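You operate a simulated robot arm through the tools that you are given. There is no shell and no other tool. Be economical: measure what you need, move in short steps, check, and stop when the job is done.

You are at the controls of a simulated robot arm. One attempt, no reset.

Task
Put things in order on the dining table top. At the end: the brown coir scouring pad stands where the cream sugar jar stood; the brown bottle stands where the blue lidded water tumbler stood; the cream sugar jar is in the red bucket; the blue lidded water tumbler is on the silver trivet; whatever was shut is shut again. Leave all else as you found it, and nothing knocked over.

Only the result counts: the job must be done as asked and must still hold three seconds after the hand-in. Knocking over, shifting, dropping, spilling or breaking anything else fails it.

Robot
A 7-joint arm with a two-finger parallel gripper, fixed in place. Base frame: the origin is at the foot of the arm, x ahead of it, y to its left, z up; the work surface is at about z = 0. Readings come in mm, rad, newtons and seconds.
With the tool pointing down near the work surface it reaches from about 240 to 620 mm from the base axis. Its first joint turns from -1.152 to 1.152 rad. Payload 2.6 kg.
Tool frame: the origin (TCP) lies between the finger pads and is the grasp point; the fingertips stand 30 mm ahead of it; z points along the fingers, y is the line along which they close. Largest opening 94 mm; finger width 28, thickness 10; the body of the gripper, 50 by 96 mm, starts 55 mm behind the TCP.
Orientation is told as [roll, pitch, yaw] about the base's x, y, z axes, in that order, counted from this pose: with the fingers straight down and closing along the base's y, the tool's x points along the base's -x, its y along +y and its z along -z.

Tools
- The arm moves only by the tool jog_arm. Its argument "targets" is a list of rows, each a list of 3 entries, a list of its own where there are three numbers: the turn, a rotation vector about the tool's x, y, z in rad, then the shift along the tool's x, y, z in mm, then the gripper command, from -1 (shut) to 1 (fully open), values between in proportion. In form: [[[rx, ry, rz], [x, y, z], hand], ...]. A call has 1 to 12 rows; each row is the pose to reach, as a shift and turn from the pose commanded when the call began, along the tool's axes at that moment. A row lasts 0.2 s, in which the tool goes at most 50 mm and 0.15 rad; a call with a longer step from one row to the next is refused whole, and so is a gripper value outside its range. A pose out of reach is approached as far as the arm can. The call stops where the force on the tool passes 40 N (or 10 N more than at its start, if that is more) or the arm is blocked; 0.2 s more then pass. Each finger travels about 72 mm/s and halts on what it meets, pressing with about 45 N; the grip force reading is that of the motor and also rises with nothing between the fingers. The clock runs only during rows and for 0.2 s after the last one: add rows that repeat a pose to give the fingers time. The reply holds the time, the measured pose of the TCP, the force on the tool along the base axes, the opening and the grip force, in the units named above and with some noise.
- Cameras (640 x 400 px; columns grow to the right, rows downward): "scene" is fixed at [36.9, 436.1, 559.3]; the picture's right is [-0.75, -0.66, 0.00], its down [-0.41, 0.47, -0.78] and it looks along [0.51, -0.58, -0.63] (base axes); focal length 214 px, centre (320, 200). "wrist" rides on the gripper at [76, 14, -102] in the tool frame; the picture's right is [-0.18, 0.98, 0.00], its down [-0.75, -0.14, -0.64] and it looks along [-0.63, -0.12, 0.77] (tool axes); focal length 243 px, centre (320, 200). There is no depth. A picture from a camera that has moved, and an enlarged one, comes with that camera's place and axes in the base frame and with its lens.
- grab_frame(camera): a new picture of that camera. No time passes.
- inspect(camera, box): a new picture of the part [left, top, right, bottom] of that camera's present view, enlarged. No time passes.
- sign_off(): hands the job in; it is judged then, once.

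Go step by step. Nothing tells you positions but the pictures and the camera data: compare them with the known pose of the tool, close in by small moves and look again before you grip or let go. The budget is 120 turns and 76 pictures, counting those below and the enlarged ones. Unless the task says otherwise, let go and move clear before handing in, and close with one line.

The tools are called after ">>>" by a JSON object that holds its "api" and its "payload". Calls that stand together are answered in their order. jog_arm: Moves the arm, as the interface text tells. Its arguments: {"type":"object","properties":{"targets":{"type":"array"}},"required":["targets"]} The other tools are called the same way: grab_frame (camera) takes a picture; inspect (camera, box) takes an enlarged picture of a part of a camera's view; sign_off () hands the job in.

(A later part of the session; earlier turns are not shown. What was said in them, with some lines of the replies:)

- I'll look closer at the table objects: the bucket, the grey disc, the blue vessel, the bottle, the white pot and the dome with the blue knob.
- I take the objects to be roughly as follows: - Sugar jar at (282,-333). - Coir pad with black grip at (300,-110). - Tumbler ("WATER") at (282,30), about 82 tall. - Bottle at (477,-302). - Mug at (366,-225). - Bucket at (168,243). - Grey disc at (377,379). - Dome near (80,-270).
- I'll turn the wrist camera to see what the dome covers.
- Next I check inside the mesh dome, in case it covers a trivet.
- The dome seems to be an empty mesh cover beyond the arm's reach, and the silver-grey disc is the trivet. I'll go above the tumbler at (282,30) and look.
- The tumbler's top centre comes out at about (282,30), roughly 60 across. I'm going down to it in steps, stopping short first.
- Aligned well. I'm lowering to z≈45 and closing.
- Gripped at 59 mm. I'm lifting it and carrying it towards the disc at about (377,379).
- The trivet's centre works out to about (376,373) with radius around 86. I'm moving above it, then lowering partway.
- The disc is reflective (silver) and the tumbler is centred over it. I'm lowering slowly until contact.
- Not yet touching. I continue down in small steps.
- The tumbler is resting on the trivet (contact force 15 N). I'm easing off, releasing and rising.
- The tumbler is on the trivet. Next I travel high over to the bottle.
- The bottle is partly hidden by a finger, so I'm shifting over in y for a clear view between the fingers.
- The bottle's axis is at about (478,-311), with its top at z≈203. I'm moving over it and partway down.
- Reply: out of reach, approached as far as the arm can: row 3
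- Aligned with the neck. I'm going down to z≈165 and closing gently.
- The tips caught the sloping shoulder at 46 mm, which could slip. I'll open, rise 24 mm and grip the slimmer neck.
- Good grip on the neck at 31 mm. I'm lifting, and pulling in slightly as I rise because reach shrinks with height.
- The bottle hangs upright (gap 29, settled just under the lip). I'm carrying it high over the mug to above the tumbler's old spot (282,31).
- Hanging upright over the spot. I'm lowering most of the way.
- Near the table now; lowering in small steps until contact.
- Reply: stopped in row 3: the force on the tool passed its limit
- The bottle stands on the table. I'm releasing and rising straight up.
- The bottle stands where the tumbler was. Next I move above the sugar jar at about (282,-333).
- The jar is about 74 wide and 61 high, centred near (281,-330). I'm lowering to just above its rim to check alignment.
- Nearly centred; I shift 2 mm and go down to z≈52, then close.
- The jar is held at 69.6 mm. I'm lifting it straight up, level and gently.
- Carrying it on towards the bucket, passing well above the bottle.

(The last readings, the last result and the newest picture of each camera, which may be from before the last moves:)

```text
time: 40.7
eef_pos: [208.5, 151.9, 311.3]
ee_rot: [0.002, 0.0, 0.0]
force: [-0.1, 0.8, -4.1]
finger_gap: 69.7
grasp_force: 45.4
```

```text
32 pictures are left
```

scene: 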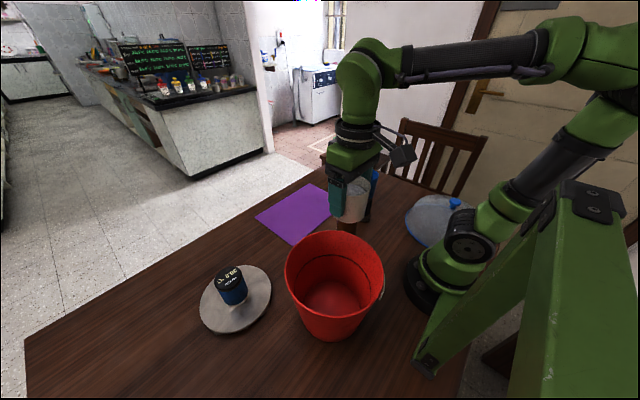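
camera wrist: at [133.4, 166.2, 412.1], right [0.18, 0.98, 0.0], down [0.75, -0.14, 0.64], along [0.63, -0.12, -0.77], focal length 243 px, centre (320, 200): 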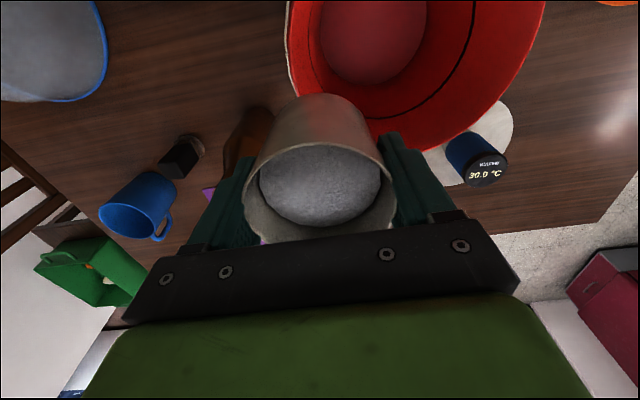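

From this view the bucket's centre is about (174,233). I'll aim at (193,233), a little off-centre, so the wrist camera clears the rim. I'm moving over and checking before I descend.

>>> {"api": "jog_arm", "payload": {"targets": [[[0, 0, 0], [5, 27, 0], -1], [[0, 0, 0], [10, 54, 0], -1], [[0, 0, 0], [15.5, 81, 0], -1], [[0, 0, 0], [15.5, 81, 25], -1], [[0, 0, 0], [15.5, 81, 45], -1]]}}

>>> {"api": "grab_frame", "payload": {"camera": "wrist"}}

>>> {"api": "inspect", "payload": {"camera": "scene", "box": [250, 150, 430, 350]}}

```text
time: 41.9
eef_pos: [195.6, 232.3, 264.3]
ee_rot: [0.0, -0.001, 0.0]
force: [-0.2, 0.6, -3.9]
finger_gap: 70.1
grasp_force: 45.5
```

```text
31 pictures are left
camera wrist: at [121.9, 246.3, 367.0], right [0.18, 0.98, 0.0], down [0.75, -0.14, 0.64], along [0.63, -0.12, -0.77], focal length 243 px, centre (320, 200)
```

wrist: 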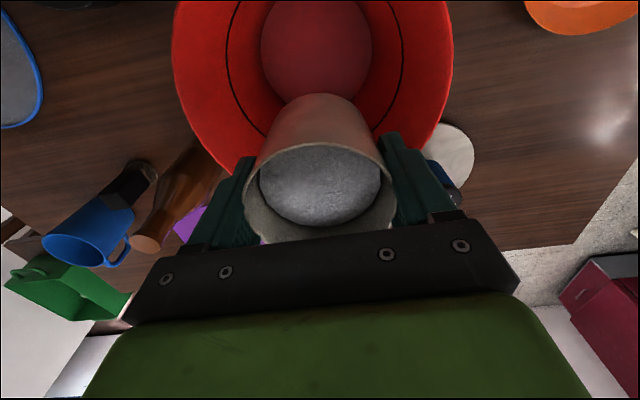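

```text
2.00 times, centred on (340, 250) of scene
camera zoom: at [36.9, 436.1, 559.3], right [-0.75, -0.66, 0.0], down [-0.41, 0.47, -0.78], along [0.51, -0.58, -0.63], focal length 429 px, centre (280, 100)
```

zoom: 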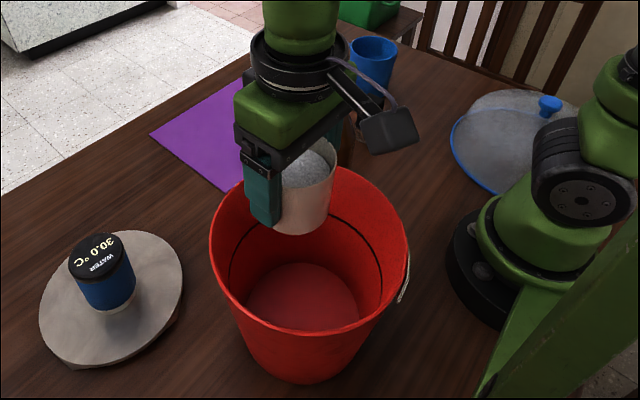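

Well placed over the bucket opening. I'm lowering into it.

>>> {"api": "jog_arm", "payload": {"targets": [[[0, 0, 0], [3, 1.5, 35], -1], [[0, 0, 0], [3, 1.5, 70], -1], [[0, 0, 0], [3, 1.5, 105], -1], [[0, 0, 0], [3, 1.5, 135], -1]]}}

>>> {"api": "grab_frame", "payload": {"camera": "wrist"}}

>>> {"api": "inspect", "payload": {"camera": "scene", "box": [250, 170, 430, 350]}}

```text
time: 42.9
eef_pos: [193.8, 229.8, 132.3]
ee_rot: [0.002, -0.001, 0.001]
force: [-0.1, 0.4, -4.4]
finger_gap: 69.8
grasp_force: 44.9
```

```text
29 pictures are left
camera wrist: at [118.2, 244.9, 234.3], right [0.18, 0.98, 0.0], down [0.75, -0.14, 0.64], along [0.63, -0.12, -0.77], focal length 243 px, centre (320, 200)
```

wrist: 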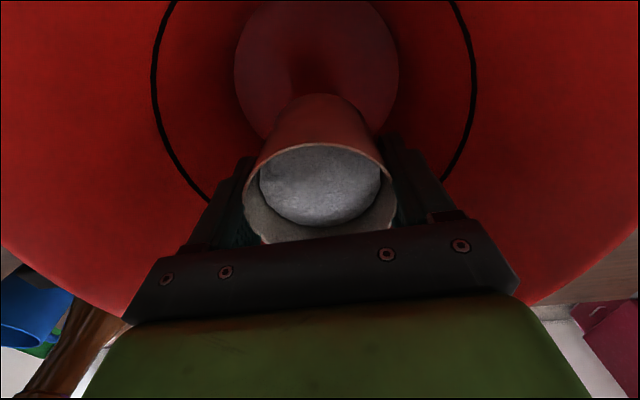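

```text
2.22 times, centred on (340, 260) of scene
camera zoom: at [36.9, 436.1, 559.3], right [-0.75, -0.66, 0.0], down [-0.41, 0.47, -0.78], along [0.51, -0.58, -0.63], focal length 477 px, centre (276, 67)
```

zoom: 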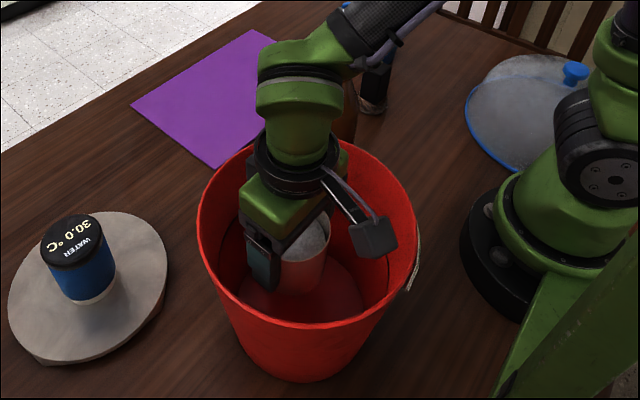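

I'm shifting slightly towards the centre and continuing down slowly.

>>> {"api": "jog_arm", "payload": {"targets": [[[0, 0, 0], [4, 2, 10], -1], [[0, 0, 0], [9, 3, 28], -1], [[0, 0, 0], [9, 3, 48], -1], [[0, 0, 0], [9, 3, 62], -1], [[0, 0, 0], [9, 3, 66], -1], [[0, 0, 0], [9, 3, 66], -1]]}}

>>> {"api": "grab_frame", "payload": {"camera": "wrist"}}

>>> {"api": "inspect", "payload": {"camera": "scene", "box": [270, 200, 400, 350]}}

```text
time: 44.3
eef_pos: [184.9, 233.6, 65.1]
ee_rot: [0.0, 0.0, 0.0]
force: [0.7, -0.3, -3.5]
finger_gap: 70.0
grasp_force: 45.0
```

```text
27 pictures are left
camera wrist: at [109.0, 249.6, 166.8], right [0.18, 0.98, 0.0], down [0.75, -0.14, 0.64], along [0.63, -0.12, -0.77], focal length 243 px, centre (320, 200)
```

wrist: 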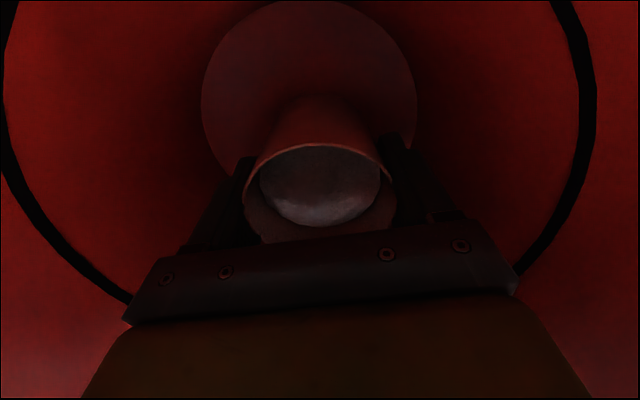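

```text
2.67 times, centred on (335, 275) of scene
camera zoom: at [37.0, 436.1, 559.3], right [-0.75, -0.66, 0.0], down [-0.41, 0.47, -0.78], along [0.51, -0.58, -0.63], focal length 572 px, centre (280, 0)
```

zoom: 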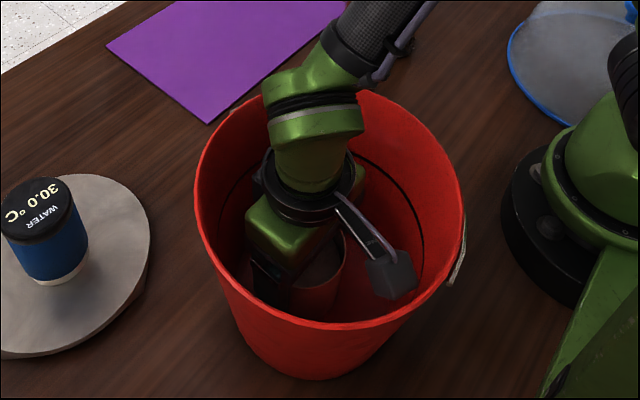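

Lowering the last bit until it touches the bucket floor.

>>> {"api": "jog_arm", "payload": {"targets": [[[0, 0, 0], [0, 0, 2], -1], [[0, 0, 0], [0, 0, 4], -1], [[0, 0, 0], [0, 0, 6], -1], [[0, 0, 0], [0, 0, 6], -1]]}}

```text
time: 45.1
eef_pos: [184.3, 236.6, 61.1]
ee_rot: [0.003, -0.006, -0.003]
force: [3.6, -2.2, 6.9]
finger_gap: 69.7
grasp_force: 44.9
stopped in row 4: the force on the tool passed its limit (the readings are from after the stop); the commanded pose is now the measured one
```

Contact with the floor. I'm opening modestly and rising straight out.

>>> {"api": "jog_arm", "payload": {"targets": [[[0, 0, 0], [0, 0, 0], -0.3], [[0, 0, 0], [0, 0, 0], 0.4], [[0, 0, 0], [0, 0, 0], 0.75], [[0, 0, 0], [0, 0, 0], 0.75], [[0, 0, 0], [0, 0, -5], 0.75], [[0, 0, 0], [0, 0, -15], 0.75], [[0, 0, 0], [0, 0, -40], 0.75]]}}

>>> {"api": "inspect", "payload": {"camera": "wrist", "box": [160, 0, 480, 260]}}

```text
time: 46.7
eef_pos: [185.2, 235.5, 101.7]
ee_rot: [0.002, -0.007, -0.003]
force: [-0.6, 0.0, 0.2]
finger_gap: 82.3
grasp_force: 0.1
```

```text
1.54 times, centred on (320, 130) of wrist
camera zoom: at [109.6, 250.0, 202.8], right [0.19, 0.98, 0.0], down [0.75, -0.14, 0.64], along [0.63, -0.12, -0.76], focal length 373 px, centre (320, 308)
```

zoom: 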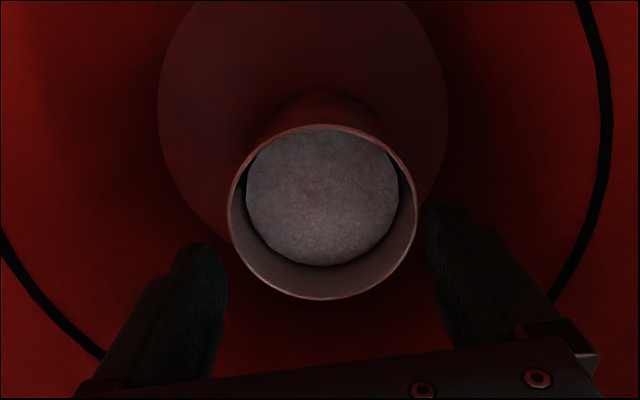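

The jar stands upright inside the bucket. I'm rising clear and heading over to the coir pad.

>>> {"api": "jog_arm", "payload": {"targets": [[[0, 0, 0], [0, 0, -40], 0.75], [[0, 0, 0], [0, 0, -85], 0.75], [[0, 0, 0], [0, 0, -130], 0.75], [[0, 0, 0], [0, 0, -170], 0.75], [[0, 0.007, 0], [0, 0, -210], 0.75], [[0, 0.007, 0], [-25, -40, -215], 0.75], [[0, 0.007, 0], [-50, -80, -215], 0.75], [[0, 0.007, 0], [-75, -120, -215], 0.75], [[0, 0.007, 0], [-90, -165, -215], 1], [[0, 0.007, 0], [-95, -212, -215], 1], [[0, 0.007, 0], [-95, -260, -215], 1], [[0, 0.007, 0], [-95, -308, -215], 1]]}}

>>> {"api": "grab_frame", "payload": {"camera": "scene"}}

```text
time: 49.3
eef_pos: [280.2, -72.8, 314.6]
ee_rot: [0.005, 0.003, 0.0]
force: [0.5, -0.6, 0.3]
finger_gap: 94.2
grasp_force: 0.1
```

```text
24 pictures are left
```

scene: 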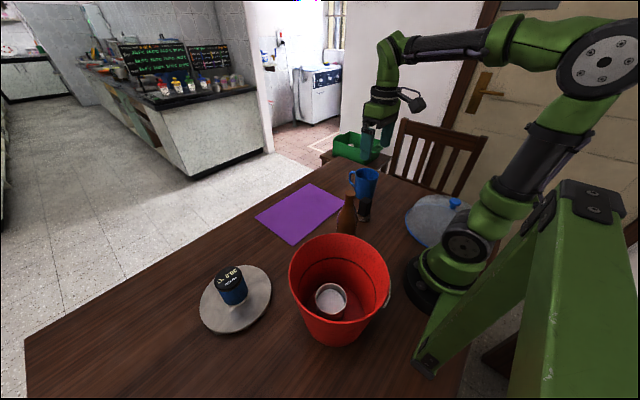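

Bucket check: its outline seems to have shifted a few pixels since the start. I'll measure it with the same enlarged crop as at the beginning.

>>> {"api": "inspect", "payload": {"camera": "scene", "box": [180, 200, 420, 360]}}

```text
2.50 times, centred on (300, 280) of scene
camera zoom: at [36.9, 436.1, 559.3], right [-0.75, -0.66, 0.0], down [-0.41, 0.47, -0.78], along [0.51, -0.58, -0.63], focal length 536 px, centre (370, 0)
```

zoom: 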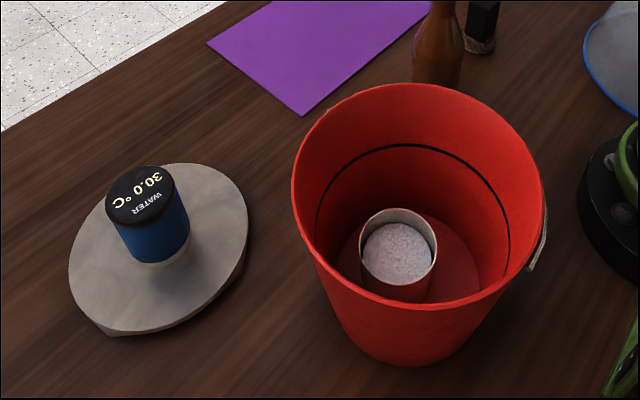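

The bucket slid about 12 mm toward -x while I was inside it, when the camera housing touched its wall. I'll push it back gently after the pad. First I look at the pad.

>>> {"api": "jog_arm", "payload": {"targets": [[[0, 0, 0], [-10, -37, 20], 1], [[0, 0, 0], [-20, -37, 65], 1], [[0, 0, 0], [-20, -37, 105], 1]]}}

>>> {"api": "grab_frame", "payload": {"camera": "wrist"}}

>>> {"api": "inspect", "payload": {"camera": "scene", "box": [330, 160, 400, 230]}}

```text
time: 50.1
eef_pos: [299.2, -112.9, 210.2]
ee_rot: [0.004, 0.002, 0.0]
force: [0.0, 0.6, 0.0]
finger_gap: 94.1
grasp_force: 0.0
```

```text
22 pictures are left
camera wrist: at [224.0, -98.2, 312.6], right [0.19, 0.98, 0.0], down [0.75, -0.15, 0.64], along [0.63, -0.12, -0.77], focal length 243 px, centre (320, 200)
```

wrist: 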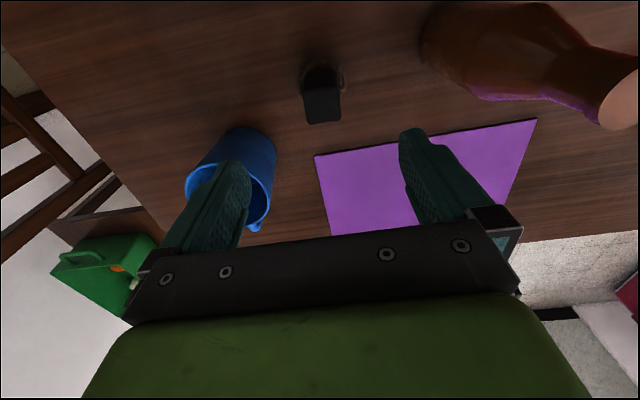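

```text
5.71 times, centred on (365, 195) of scene
camera zoom: at [36.9, 436.1, 559.3], right [-0.75, -0.66, 0.0], down [-0.41, 0.47, -0.78], along [0.51, -0.58, -0.63], focal length 1226 px, centre (63, 229)
```

zoom: 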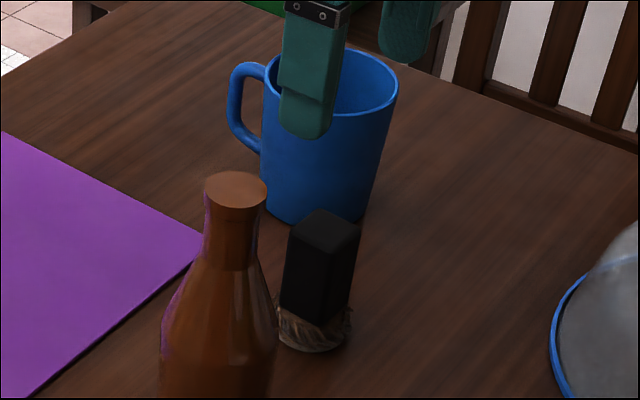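

The pad's black grip has its top at z≈81, about 30 wide, centred near (302,-111), turned slightly. I'm descending around it and closing.

>>> {"api": "jog_arm", "payload": {"targets": [[[0, 0, 0.05], [-2, 2, 40], 0.6], [[0, 0, 0.09], [-2, 2, 80], 0.6], [[0, 0, 0.09], [-2, 2, 120], 0.6], [[0, 0, 0.09], [-2, 2, 150], 0.6], [[0, 0, 0.09], [-2, 2, 150], 0.2], [[0, 0, 0.09], [-2, 2, 150], -0.2], [[0, 0, 0.09], [-2, 2, 150], -1], [[0, 0, 0.09], [-2, 2, 150], -1], [[0, 0, 0.09], [-2, 2, 150], -1]]}}

>>> {"api": "grab_frame", "payload": {"camera": "wrist"}}

```text
time: 52.1
eef_pos: [299.6, -110.1, 59.2]
ee_rot: [0.003, 0.004, -0.092]
force: [-0.2, 0.3, -0.1]
finger_gap: 37.8
grasp_force: 44.7
```

```text
20 pictures are left
camera wrist: at [225.4, -89.8, 161.8], right [0.27, 0.96, 0.0], down [0.74, -0.21, 0.64], along [0.62, -0.17, -0.77], focal length 243 px, centre (320, 200)
```

wrist: 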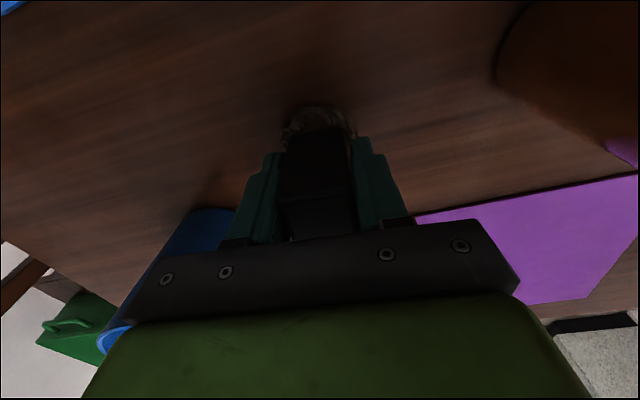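

The pad is held at 38 mm. I'm lifting it and carrying it to the jar's old spot (281,-330).

>>> {"api": "jog_arm", "payload": {"targets": [[[0, 0, 0], [0, 0, -15], -1], [[0, 0, 0], [0, 0, -55], -1], [[0, 0, 0], [0, 0, -100], -1], [[0, 0, 0], [0, 0, -140], -1], [[0, 0, 0], [-0.4, -44, -145], -1], [[0, 0, 0], [-0.8, -90, -145], -1], [[0, 0, 0], [-1.2, -136, -145], -1], [[0, 0, 0], [-1.6, -182, -145], -1], [[0, 0, 0], [-1.8, -220.8, -140], -1], [[0, 0, 0], [-1.8, -220.8, -100], -1], [[0, 0, 0], [-1.8, -220.8, -60], -1], [[0, 0, 0], [-1.8, -220.8, -25], -1]]}}

>>> {"api": "inspect", "payload": {"camera": "scene", "box": [340, 130, 440, 230]}}

```text
time: 54.7
eef_pos: [281.1, -325.8, 81.4]
ee_rot: [0.004, 0.002, -0.091]
force: [-1.2, -0.1, -0.6]
finger_gap: 37.7
grasp_force: 45.0
```

```text
4.00 times, centred on (390, 180) of scene
camera zoom: at [36.9, 436.1, 559.3], right [-0.75, -0.66, 0.0], down [-0.41, 0.47, -0.78], along [0.51, -0.58, -0.63], focal length 858 px, centre (40, 280)
```

zoom: 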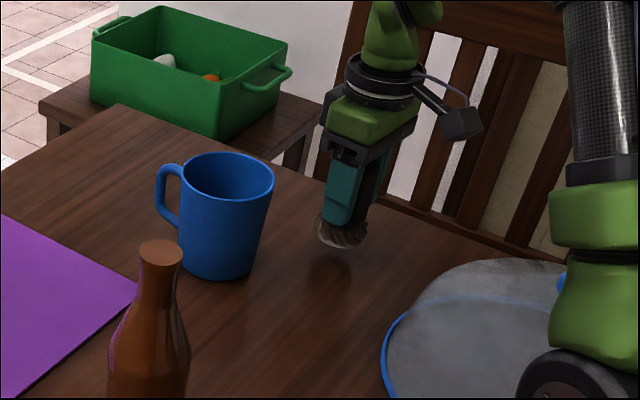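

Held upright over the spot (force and noise small). I'm lowering to the table with a 3 mm y correction.

>>> {"api": "jog_arm", "payload": {"targets": [[[0, 0, 0], [0, -2.5, 8], -1], [[0, 0, 0], [0, -2.5, 16], -1], [[0, 0, 0], [0, -2.5, 20], -1], [[0, 0, 0], [0, -2.5, 22], -1], [[0, 0, 0], [0, -2.5, 23.5], -1], [[0, 0, 0], [0, -2.5, 23.5], -1]]}}

```text
time: 56.1
eef_pos: [281.3, -330.0, 59.7]
ee_rot: [0.003, 0.003, -0.091]
force: [0.1, 0.0, -0.8]
finger_gap: 37.6
grasp_force: 44.6
```

>>> {"api": "jog_arm", "payload": {"targets": [[[0, 0, 0], [0, 0, 1], -1], [[0, 0, 0], [0, 0, 2], -1], [[0, 0, 0], [0, 0, 3], -1], [[0, 0, 0], [0, 0, 3], -1]]}}

```text
time: 57.1
eef_pos: [280.5, -330.2, 59.5]
ee_rot: [0.004, 0.001, -0.093]
force: [-10.1, 9.5, 34.1]
finger_gap: 37.6
grasp_force: 45.7
```

Firm contact. I'm easing up 2.5 mm, releasing and rising.

>>> {"api": "jog_arm", "payload": {"targets": [[[0, 0, 0], [0, 0, -2.5], -1], [[0, 0, 0], [0, 0, -2.5], -0.1], [[0, 0, 0], [0, 0, -2.5], 0.3], [[0, 0, 0], [0, 0, -2.5], 0.3], [[0, 0, 0], [0, 0, -2.5], 0.3], [[0, 0, 0], [0, 0, -25], 0.3], [[0, 0, 0], [0, 0, -65], 0.3], [[0, 0, 0], [0, 0, -110], 0.3], [[0, 0, 0], [0, 0, -155], 0.3], [[0, 0, 0], [0, 0, -200], 0.3], [[0, 0, 0], [0, 0, -240], 0.3]]}}

>>> {"api": "grab_frame", "payload": {"camera": "scene"}}

>>> {"api": "grab_frame", "payload": {"camera": "wrist"}}

```text
time: 59.5
eef_pos: [281.8, -328.9, 295.5]
ee_rot: [0.004, 0.004, -0.092]
force: [-1.4, 0.8, -0.4]
finger_gap: 61.1
grasp_force: 0.1
```

```text
18 pictures are left
```

scene: 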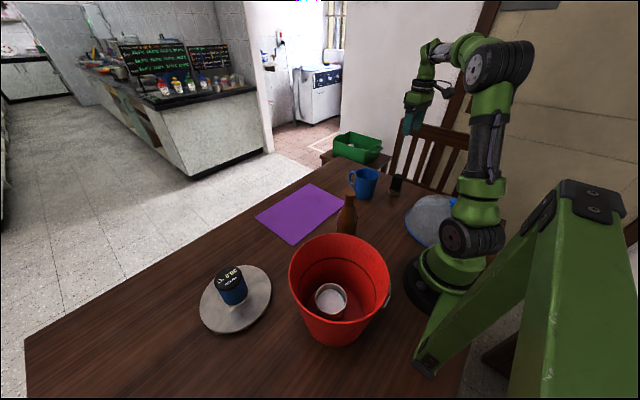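

```text
17 pictures are left
camera wrist: at [208.8, -308.0, 398.1], right [0.27, 0.96, 0.0], down [0.74, -0.21, 0.64], along [0.62, -0.17, -0.77], focal length 243 px, centre (320, 200)
```

wrist: 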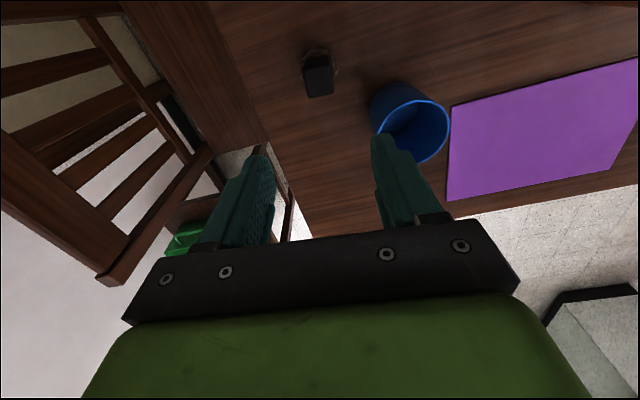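

All four objects are placed. Now I'll restore the bucket: travel back high, closed fingers, then push its +x wall gently from inside by about 12 mm.

>>> {"api": "jog_arm", "payload": {"targets": [[[0, 0, 0], [4, 40, -10], 0], [[0, 0, -0.02], [8, 86, -20], -0.5], [[0, 0, -0.04], [12, 132, -20], -1], [[0, 0, -0.06], [16.5, 178, -20], -1], [[0, 0, -0.08], [20.7, 224, -20], -1], [[0, 0, -0.092], [25, 270, -20], -1], [[0, 0, -0.092], [29, 316, -20], -1], [[0, 0, -0.092], [40, 360, -20], -1], [[0, 0, -0.092], [56, 400, -20], -1], [[0, 0, -0.092], [76, 440, -20], -1], [[0, 0, -0.092], [96, 480, -20], -1]]}}

```text
time: 61.9
eef_pos: [228.1, 160.0, 320.3]
ee_rot: [0.004, 0.003, -0.003]
force: [0.2, 0.1, 0.0]
finger_gap: 0.0
grasp_force: 33.2
```

>>> {"api": "jog_arm", "payload": {"targets": [[[0, 0, 0], [12, 37, 0], -1], [[0, 0, 0], [25, 74, 0], -1], [[0, 0, 0], [25, 74, 40], -1], [[0, 0, 0], [25, 74, 80], -1], [[0, 0, 0], [25, 74, 100], -1]]}}

>>> {"api": "grab_frame", "payload": {"camera": "wrist"}}

>>> {"api": "inspect", "payload": {"camera": "scene", "box": [180, 200, 420, 360]}}

```text
time: 63.1
eef_pos: [203.8, 228.9, 220.0]
ee_rot: [0.004, 0.001, 0.0]
force: [0.7, -0.9, -0.2]
finger_gap: 0.0
grasp_force: 33.1
```

```text
16 pictures are left
camera wrist: at [128.8, 243.3, 321.9], right [0.18, 0.98, 0.0], down [0.75, -0.14, 0.64], along [0.63, -0.12, -0.77], focal length 243 px, centre (320, 200)
```

wrist: 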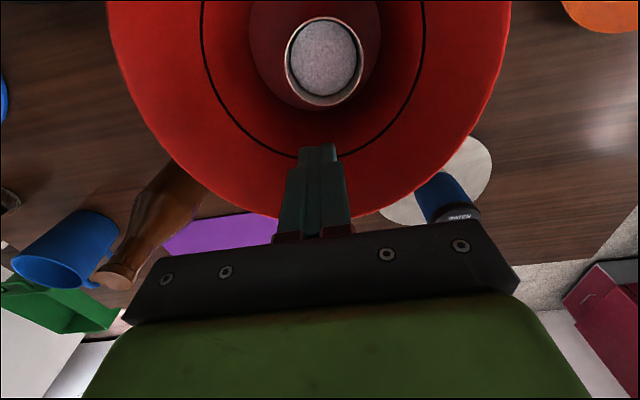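

```text
2.50 times, centred on (300, 280) of scene
camera zoom: at [36.9, 436.1, 559.3], right [-0.75, -0.66, 0.0], down [-0.41, 0.47, -0.78], along [0.51, -0.58, -0.63], focal length 536 px, centre (370, 0)
```

zoom: 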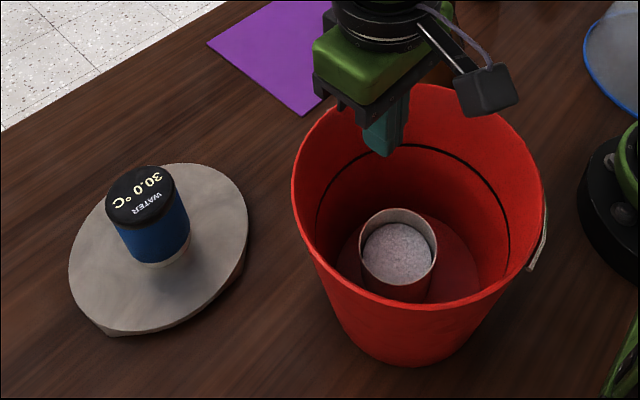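

The rim's +x side is at x≈252 and the bucket's centre is at y≈235. I'm lowering the closed fingers inside, above the jar, to z≈145.

>>> {"api": "jog_arm", "payload": {"targets": [[[0, 0, 0], [0, 6, 30], -1], [[0, 0, 0], [0, 6, 60], -1], [[0, 0, 0], [0, 6, 75], -1], [[0, 0, 0], [-8, 6, 75], -1], [[0, 0, 0], [-14, 6, 75], -1], [[0, 0, 0], [-18, 6, 75], -1]]}}

>>> {"api": "inspect", "payload": {"camera": "scene", "box": [180, 200, 420, 360]}}

```text
time: 64.5
eef_pos: [221.9, 237.2, 146.3]
ee_rot: [0.004, 0.003, -0.001]
force: [0.3, -0.6, 1.0]
finger_gap: 0.1
grasp_force: 32.9
```

```text
2.50 times, centred on (300, 280) of scene
camera zoom: at [36.9, 436.1, 559.3], right [-0.75, -0.66, 0.0], down [-0.41, 0.47, -0.78], along [0.51, -0.58, -0.63], focal length 536 px, centre (370, 0)
```

zoom: 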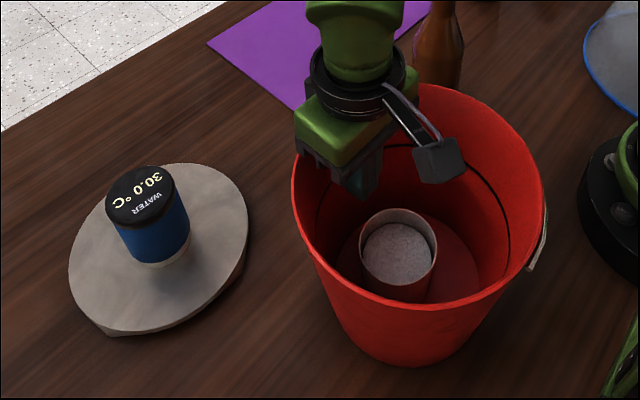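

Not touching yet. I'm advancing +x in small steps.

>>> {"api": "jog_arm", "payload": {"targets": [[[0, 0, 0], [-3, 0, 0], -1], [[0, 0, 0], [-6, 0, 0], -1], [[0, 0, 0], [-9, 0, 0], -1], [[0, 0, 0], [-9, 0, 0], -1]]}}

>>> {"api": "inspect", "payload": {"camera": "scene", "box": [180, 200, 420, 360]}}

```text
time: 65.5
eef_pos: [232.4, 238.4, 145.9]
ee_rot: [0.003, 0.002, 0.001]
force: [-0.6, 0.3, -0.3]
finger_gap: 0.1
grasp_force: 33.4
```

```text
2.50 times, centred on (300, 280) of scene
camera zoom: at [36.9, 436.1, 559.3], right [-0.75, -0.66, 0.0], down [-0.41, 0.47, -0.78], along [0.51, -0.58, -0.63], focal length 536 px, centre (370, 0)
```

zoom: 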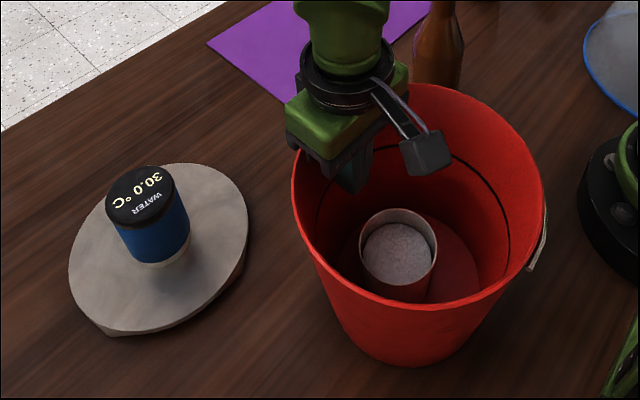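

>>> {"api": "jog_arm", "payload": {"targets": [[[0, 0, 0], [-2, -2, 0], -1], [[0, 0, 0], [-4, -2, 0], -1], [[0, 0, 0], [-6, -2, 0], -1], [[0, 0, 0], [-8, -2, 0], -1], [[0, 0, 0], [-8, -2, 0], -1]]}}

>>> {"api": "inspect", "payload": {"camera": "scene", "box": [180, 200, 420, 360]}}

```text
time: 66.7
eef_pos: [239.8, 235.3, 143.9]
ee_rot: [0.004, 0.002, 0.0]
force: [-4.5, -0.4, 3.3]
finger_gap: 0.0
grasp_force: 32.9
```

```text
2.50 times, centred on (300, 280) of scene
camera zoom: at [36.9, 436.1, 559.3], right [-0.75, -0.66, 0.0], down [-0.41, 0.47, -0.78], along [0.51, -0.58, -0.63], focal length 536 px, centre (370, 0)
```

zoom: 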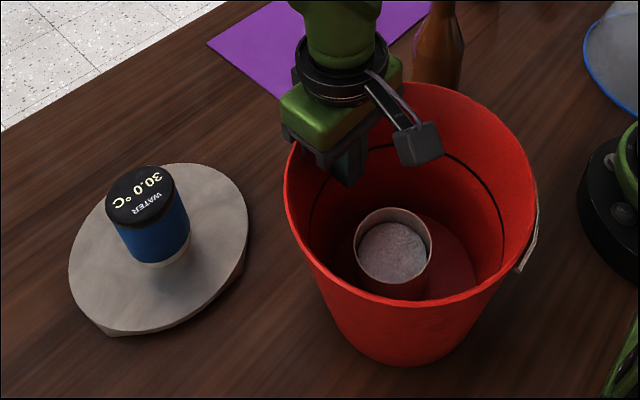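

The rim moved but the base seems to lag, so it may be tilting. I'll back off to see whether it settles.

>>> {"api": "jog_arm", "payload": {"targets": [[[0, 0, 0], [3, 0, 0], -1], [[0, 0, 0], [8, 0, 0], -1], [[0, 0, 0], [14, 0, 0], -1], [[0, 0, 0], [14, 0, 0], -1]]}}

>>> {"api": "inspect", "payload": {"camera": "scene", "box": [180, 200, 420, 360]}}

```text
time: 67.7
eef_pos: [226.0, 235.1, 145.5]
ee_rot: [0.004, 0.002, 0.0]
force: [0.0, 0.6, 0.5]
finger_gap: 0.0
grasp_force: 32.3
```

```text
2.50 times, centred on (300, 280) of scene
camera zoom: at [36.9, 436.1, 559.3], right [-0.75, -0.66, 0.0], down [-0.41, 0.47, -0.78], along [0.51, -0.58, -0.63], focal length 536 px, centre (370, 0)
```

zoom: 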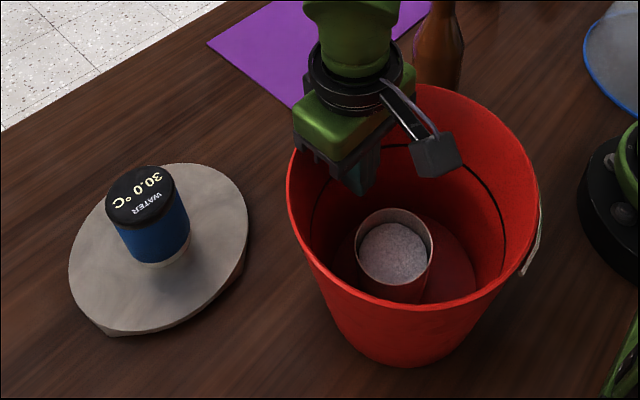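

The bucket slid about 5 mm and tipped slightly because I pushed too high; about 10 mm (-x,+y) remains. I'll push again lower and tip-first along (+0.82,-0.57), with the tool yawed and tilted. First I rise and yaw.

>>> {"api": "jog_arm", "payload": {"targets": [[[0, 0, 0], [5, 0, -35], -1], [[0, 0, 0], [10, 0, -75], -1], [[0, 0, 0], [15, -5, -110], -1], [[0, 0, 0.15], [18, -10, -110], -1], [[0, 0, 0.3], [21, -15, -110], -1], [[0, 0, 0.45], [24, -20, -110], -1], [[0, 0, 0.6], [25, -21, -110], -1]]}}

```text
time: 69.3
eef_pos: [200.5, 212.3, 254.9]
ee_rot: [0.002, 0.006, -0.602]
force: [0.3, 0.3, -0.4]
finger_gap: 0.1
grasp_force: 33.2
```

>>> {"api": "jog_arm", "payload": {"targets": [[[0, -0.1, 0], [0, 0, 20], -1], [[0, -0.2, 0], [0, 0, 50], -1], [[0, -0.2, 0], [0, 0, 85], -1], [[0, -0.2, 0], [0, 0, 115], -1], [[0, -0.2, 0], [0, 0, 140], -1]]}}

>>> {"api": "grab_frame", "payload": {"camera": "wrist"}}

>>> {"api": "inspect", "payload": {"camera": "scene", "box": [180, 200, 420, 360]}}

```text
time: 70.5
eef_pos: [197.3, 215.2, 113.6]
ee_rot: [0.002, -0.195, -0.599]
force: [0.6, 0.2, 0.3]
finger_gap: 0.0
grasp_force: 32.7
```

```text
10 pictures are left
camera wrist: at [128.3, 279.7, 198.5], right [0.7, 0.71, 0.04], down [0.43, -0.47, 0.78], along [0.57, -0.53, -0.63], focal length 243 px, centre (320, 200)
```

wrist: 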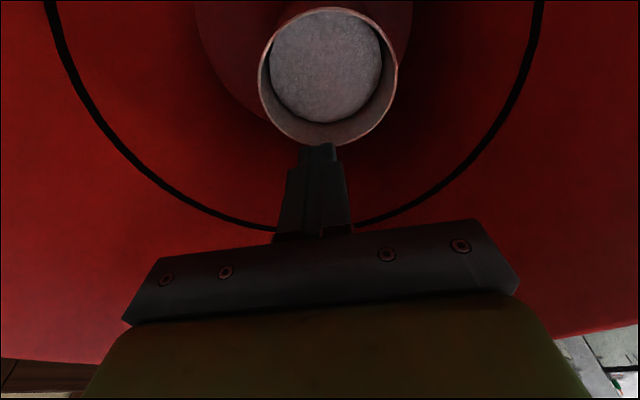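

```text
2.50 times, centred on (300, 280) of scene
camera zoom: at [36.9, 436.1, 559.3], right [-0.75, -0.66, 0.0], down [-0.41, 0.47, -0.78], along [0.51, -0.58, -0.63], focal length 536 px, centre (370, 0)
```

zoom: 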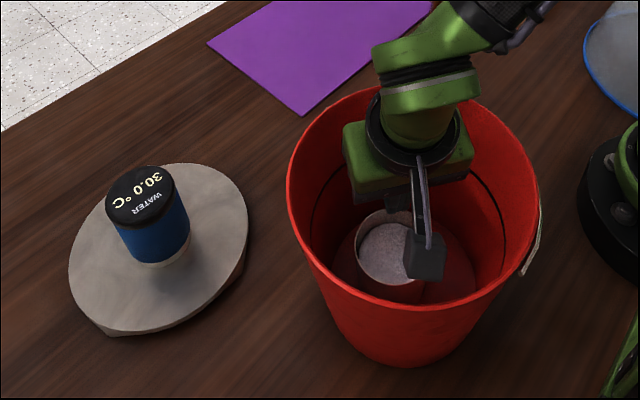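

The fingers are just above the jar's edge, clear of it. I'm pushing outward horizontally in small steps.

>>> {"api": "jog_arm", "payload": {"targets": [[[0, 0, 0], [-4.9, 0, 1.0], -1], [[0, 0, 0], [-9.8, 0, 2.0], -1], [[0, 0, 0], [-13.7, 0, 2.8], -1], [[0, 0, 0], [-15.7, 0, 3.2], -1], [[0, 0, 0], [-15.7, 0, 3.2], -1]]}}

```text
time: 71.7
eef_pos: [211.7, 203.8, 114.2]
ee_rot: [0.002, -0.197, -0.601]
force: [0.2, 0.9, -0.5]
finger_gap: 0.0
grasp_force: 32.7
```

>>> {"api": "jog_arm", "payload": {"targets": [[[0, 0, 0], [-2, 0, 0.4], -1], [[0, 0, 0], [-4, 0, 0.8], -1], [[0, 0, 0], [-6, 0, 1.2], -1], [[0, 0, 0], [-6, 0, 1.2], -1]]}}

>>> {"api": "inspect", "payload": {"camera": "scene", "box": [180, 200, 420, 360]}}

```text
time: 72.7
eef_pos: [218.8, 201.8, 115.1]
ee_rot: [0.002, -0.196, -0.601]
force: [-1.5, 1.5, -0.8]
finger_gap: 0.1
grasp_force: 33.2
```

```text
2.50 times, centred on (300, 280) of scene
camera zoom: at [36.9, 436.1, 559.3], right [-0.75, -0.66, 0.0], down [-0.41, 0.47, -0.78], along [0.51, -0.58, -0.63], focal length 536 px, centre (370, 0)
```

zoom: 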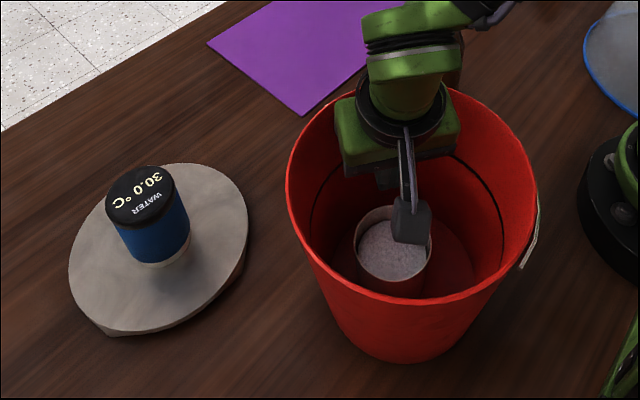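

It has just begun to slide (base and rim together). I'm pushing another 7 mm.

>>> {"api": "jog_arm", "payload": {"targets": [[[0, 0, 0], [-2, 0, 0.4], -1], [[0, 0, 0], [-4, 0, 0.8], -1], [[0, 0, 0], [-6, 0, 1.2], -1], [[0, 0, 0], [-7, 0, 1.4], -1], [[0, 0, 0], [-7, 0, 1.4], -1]]}}

>>> {"api": "inspect", "payload": {"camera": "scene", "box": [180, 200, 420, 360]}}

```text
time: 73.9
eef_pos: [224.2, 198.0, 113.2]
ee_rot: [0.001, -0.197, -0.602]
force: [-2.1, 1.4, 0.0]
finger_gap: 0.1
grasp_force: 32.8
```

```text
2.50 times, centred on (300, 280) of scene
camera zoom: at [36.9, 436.1, 559.3], right [-0.75, -0.66, 0.0], down [-0.41, 0.47, -0.78], along [0.51, -0.58, -0.63], focal length 536 px, centre (370, 0)
```

zoom: 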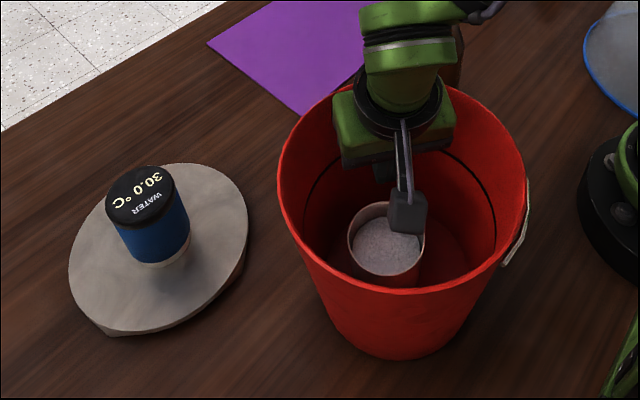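

Very close to the original outline now. I'm backing off and rising out.

>>> {"api": "jog_arm", "payload": {"targets": [[[0, 0, 0], [5, 0, -1], -1], [[0, 0, 0], [12, 0, -2.5], -1], [[0, 0, 0], [18, 0, -30], -1], [[0, 0, 0], [26, 0, -70], -1], [[0, 0, 0], [34, 0, -110], -1], [[0, 0, 0], [42, 0, -150], -1]]}}

>>> {"api": "inspect", "payload": {"camera": "scene", "box": [180, 200, 420, 360]}}

```text
time: 75.3
eef_pos: [164.0, 237.7, 252.8]
ee_rot: [0.001, -0.195, -0.602]
force: [0.2, 0.0, -0.6]
finger_gap: 0.1
grasp_force: 33.4
```

```text
2.50 times, centred on (300, 280) of scene
camera zoom: at [37.0, 436.1, 559.3], right [-0.75, -0.66, 0.0], down [-0.41, 0.47, -0.78], along [0.51, -0.58, -0.63], focal length 536 px, centre (370, 0)
```

zoom: 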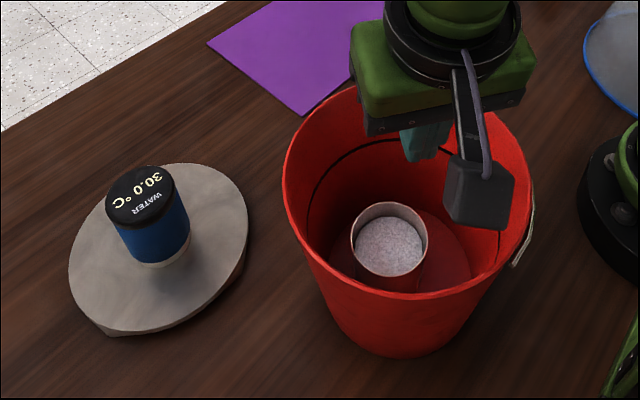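

The bucket is back to within a few mm, with the jar upright. I'm straightening the tool, moving clear and taking a final look.

>>> {"api": "jog_arm", "payload": {"targets": [[[0, 0.1, 0], [-8, 0, -45], -1], [[0, 0.197, 0], [-16, 0, -90], -1], [[0, 0.197, 0], [-40, -20, -125], -1], [[0, 0.197, 0], [-70, -50, -140], 0], [[0, 0.197, 0], [-100, -80, -140], 0.5]]}}

>>> {"api": "grab_frame", "payload": {"camera": "scene"}}

>>> {"api": "inspect", "payload": {"camera": "scene", "box": [180, 200, 420, 360]}}

```text
time: 76.5
eef_pos: [177.2, 134.2, 411.9]
ee_rot: [0.001, 0.002, -0.6]
force: [0.8, 0.4, 0.9]
finger_gap: 70.6
grasp_force: 0.1
```

```text
5 pictures are left
```

scene: 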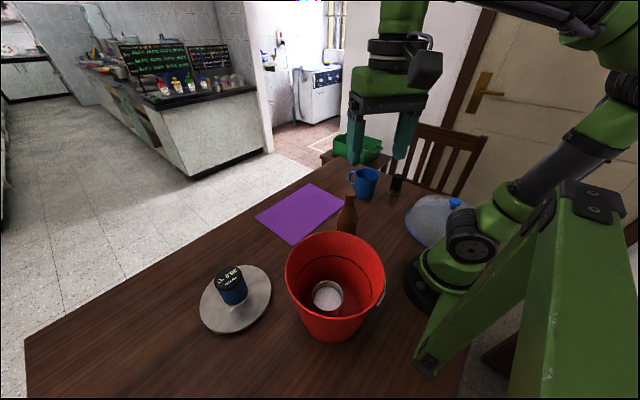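

```text
2.50 times, centred on (300, 280) of scene
camera zoom: at [36.9, 436.1, 559.3], right [-0.75, -0.66, 0.0], down [-0.41, 0.47, -0.78], along [0.51, -0.58, -0.63], focal length 536 px, centre (370, 0)
```

zoom: 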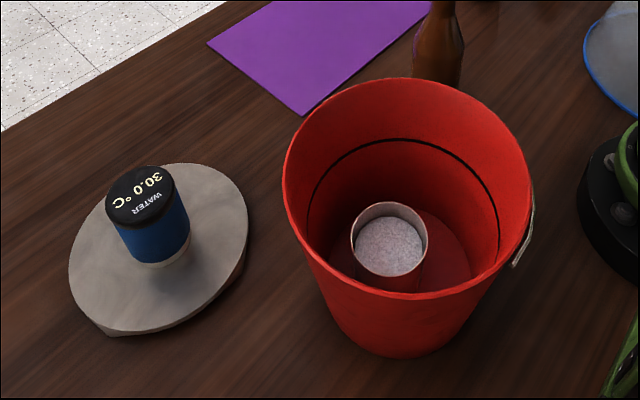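

All four objects are in place and upright, the bucket is back to within a few mm of its original outline, and the arm is clear, so I'm handing in.

>>> {"api": "sign_off", "payload": {}}

```text
The job is handed in.
```

I handed the job in with the tumbler on the silver trivet, the bottle where the tumbler stood, the sugar jar upright in the red bucket, and the coir pad where the jar stood. While I lowered the jar, the bucket slid about 12 mm; I pushed it back to within roughly 5 mm of where it was, and its wire handle may hang slightly differently. I opened nothing, so there was nothing to shut.
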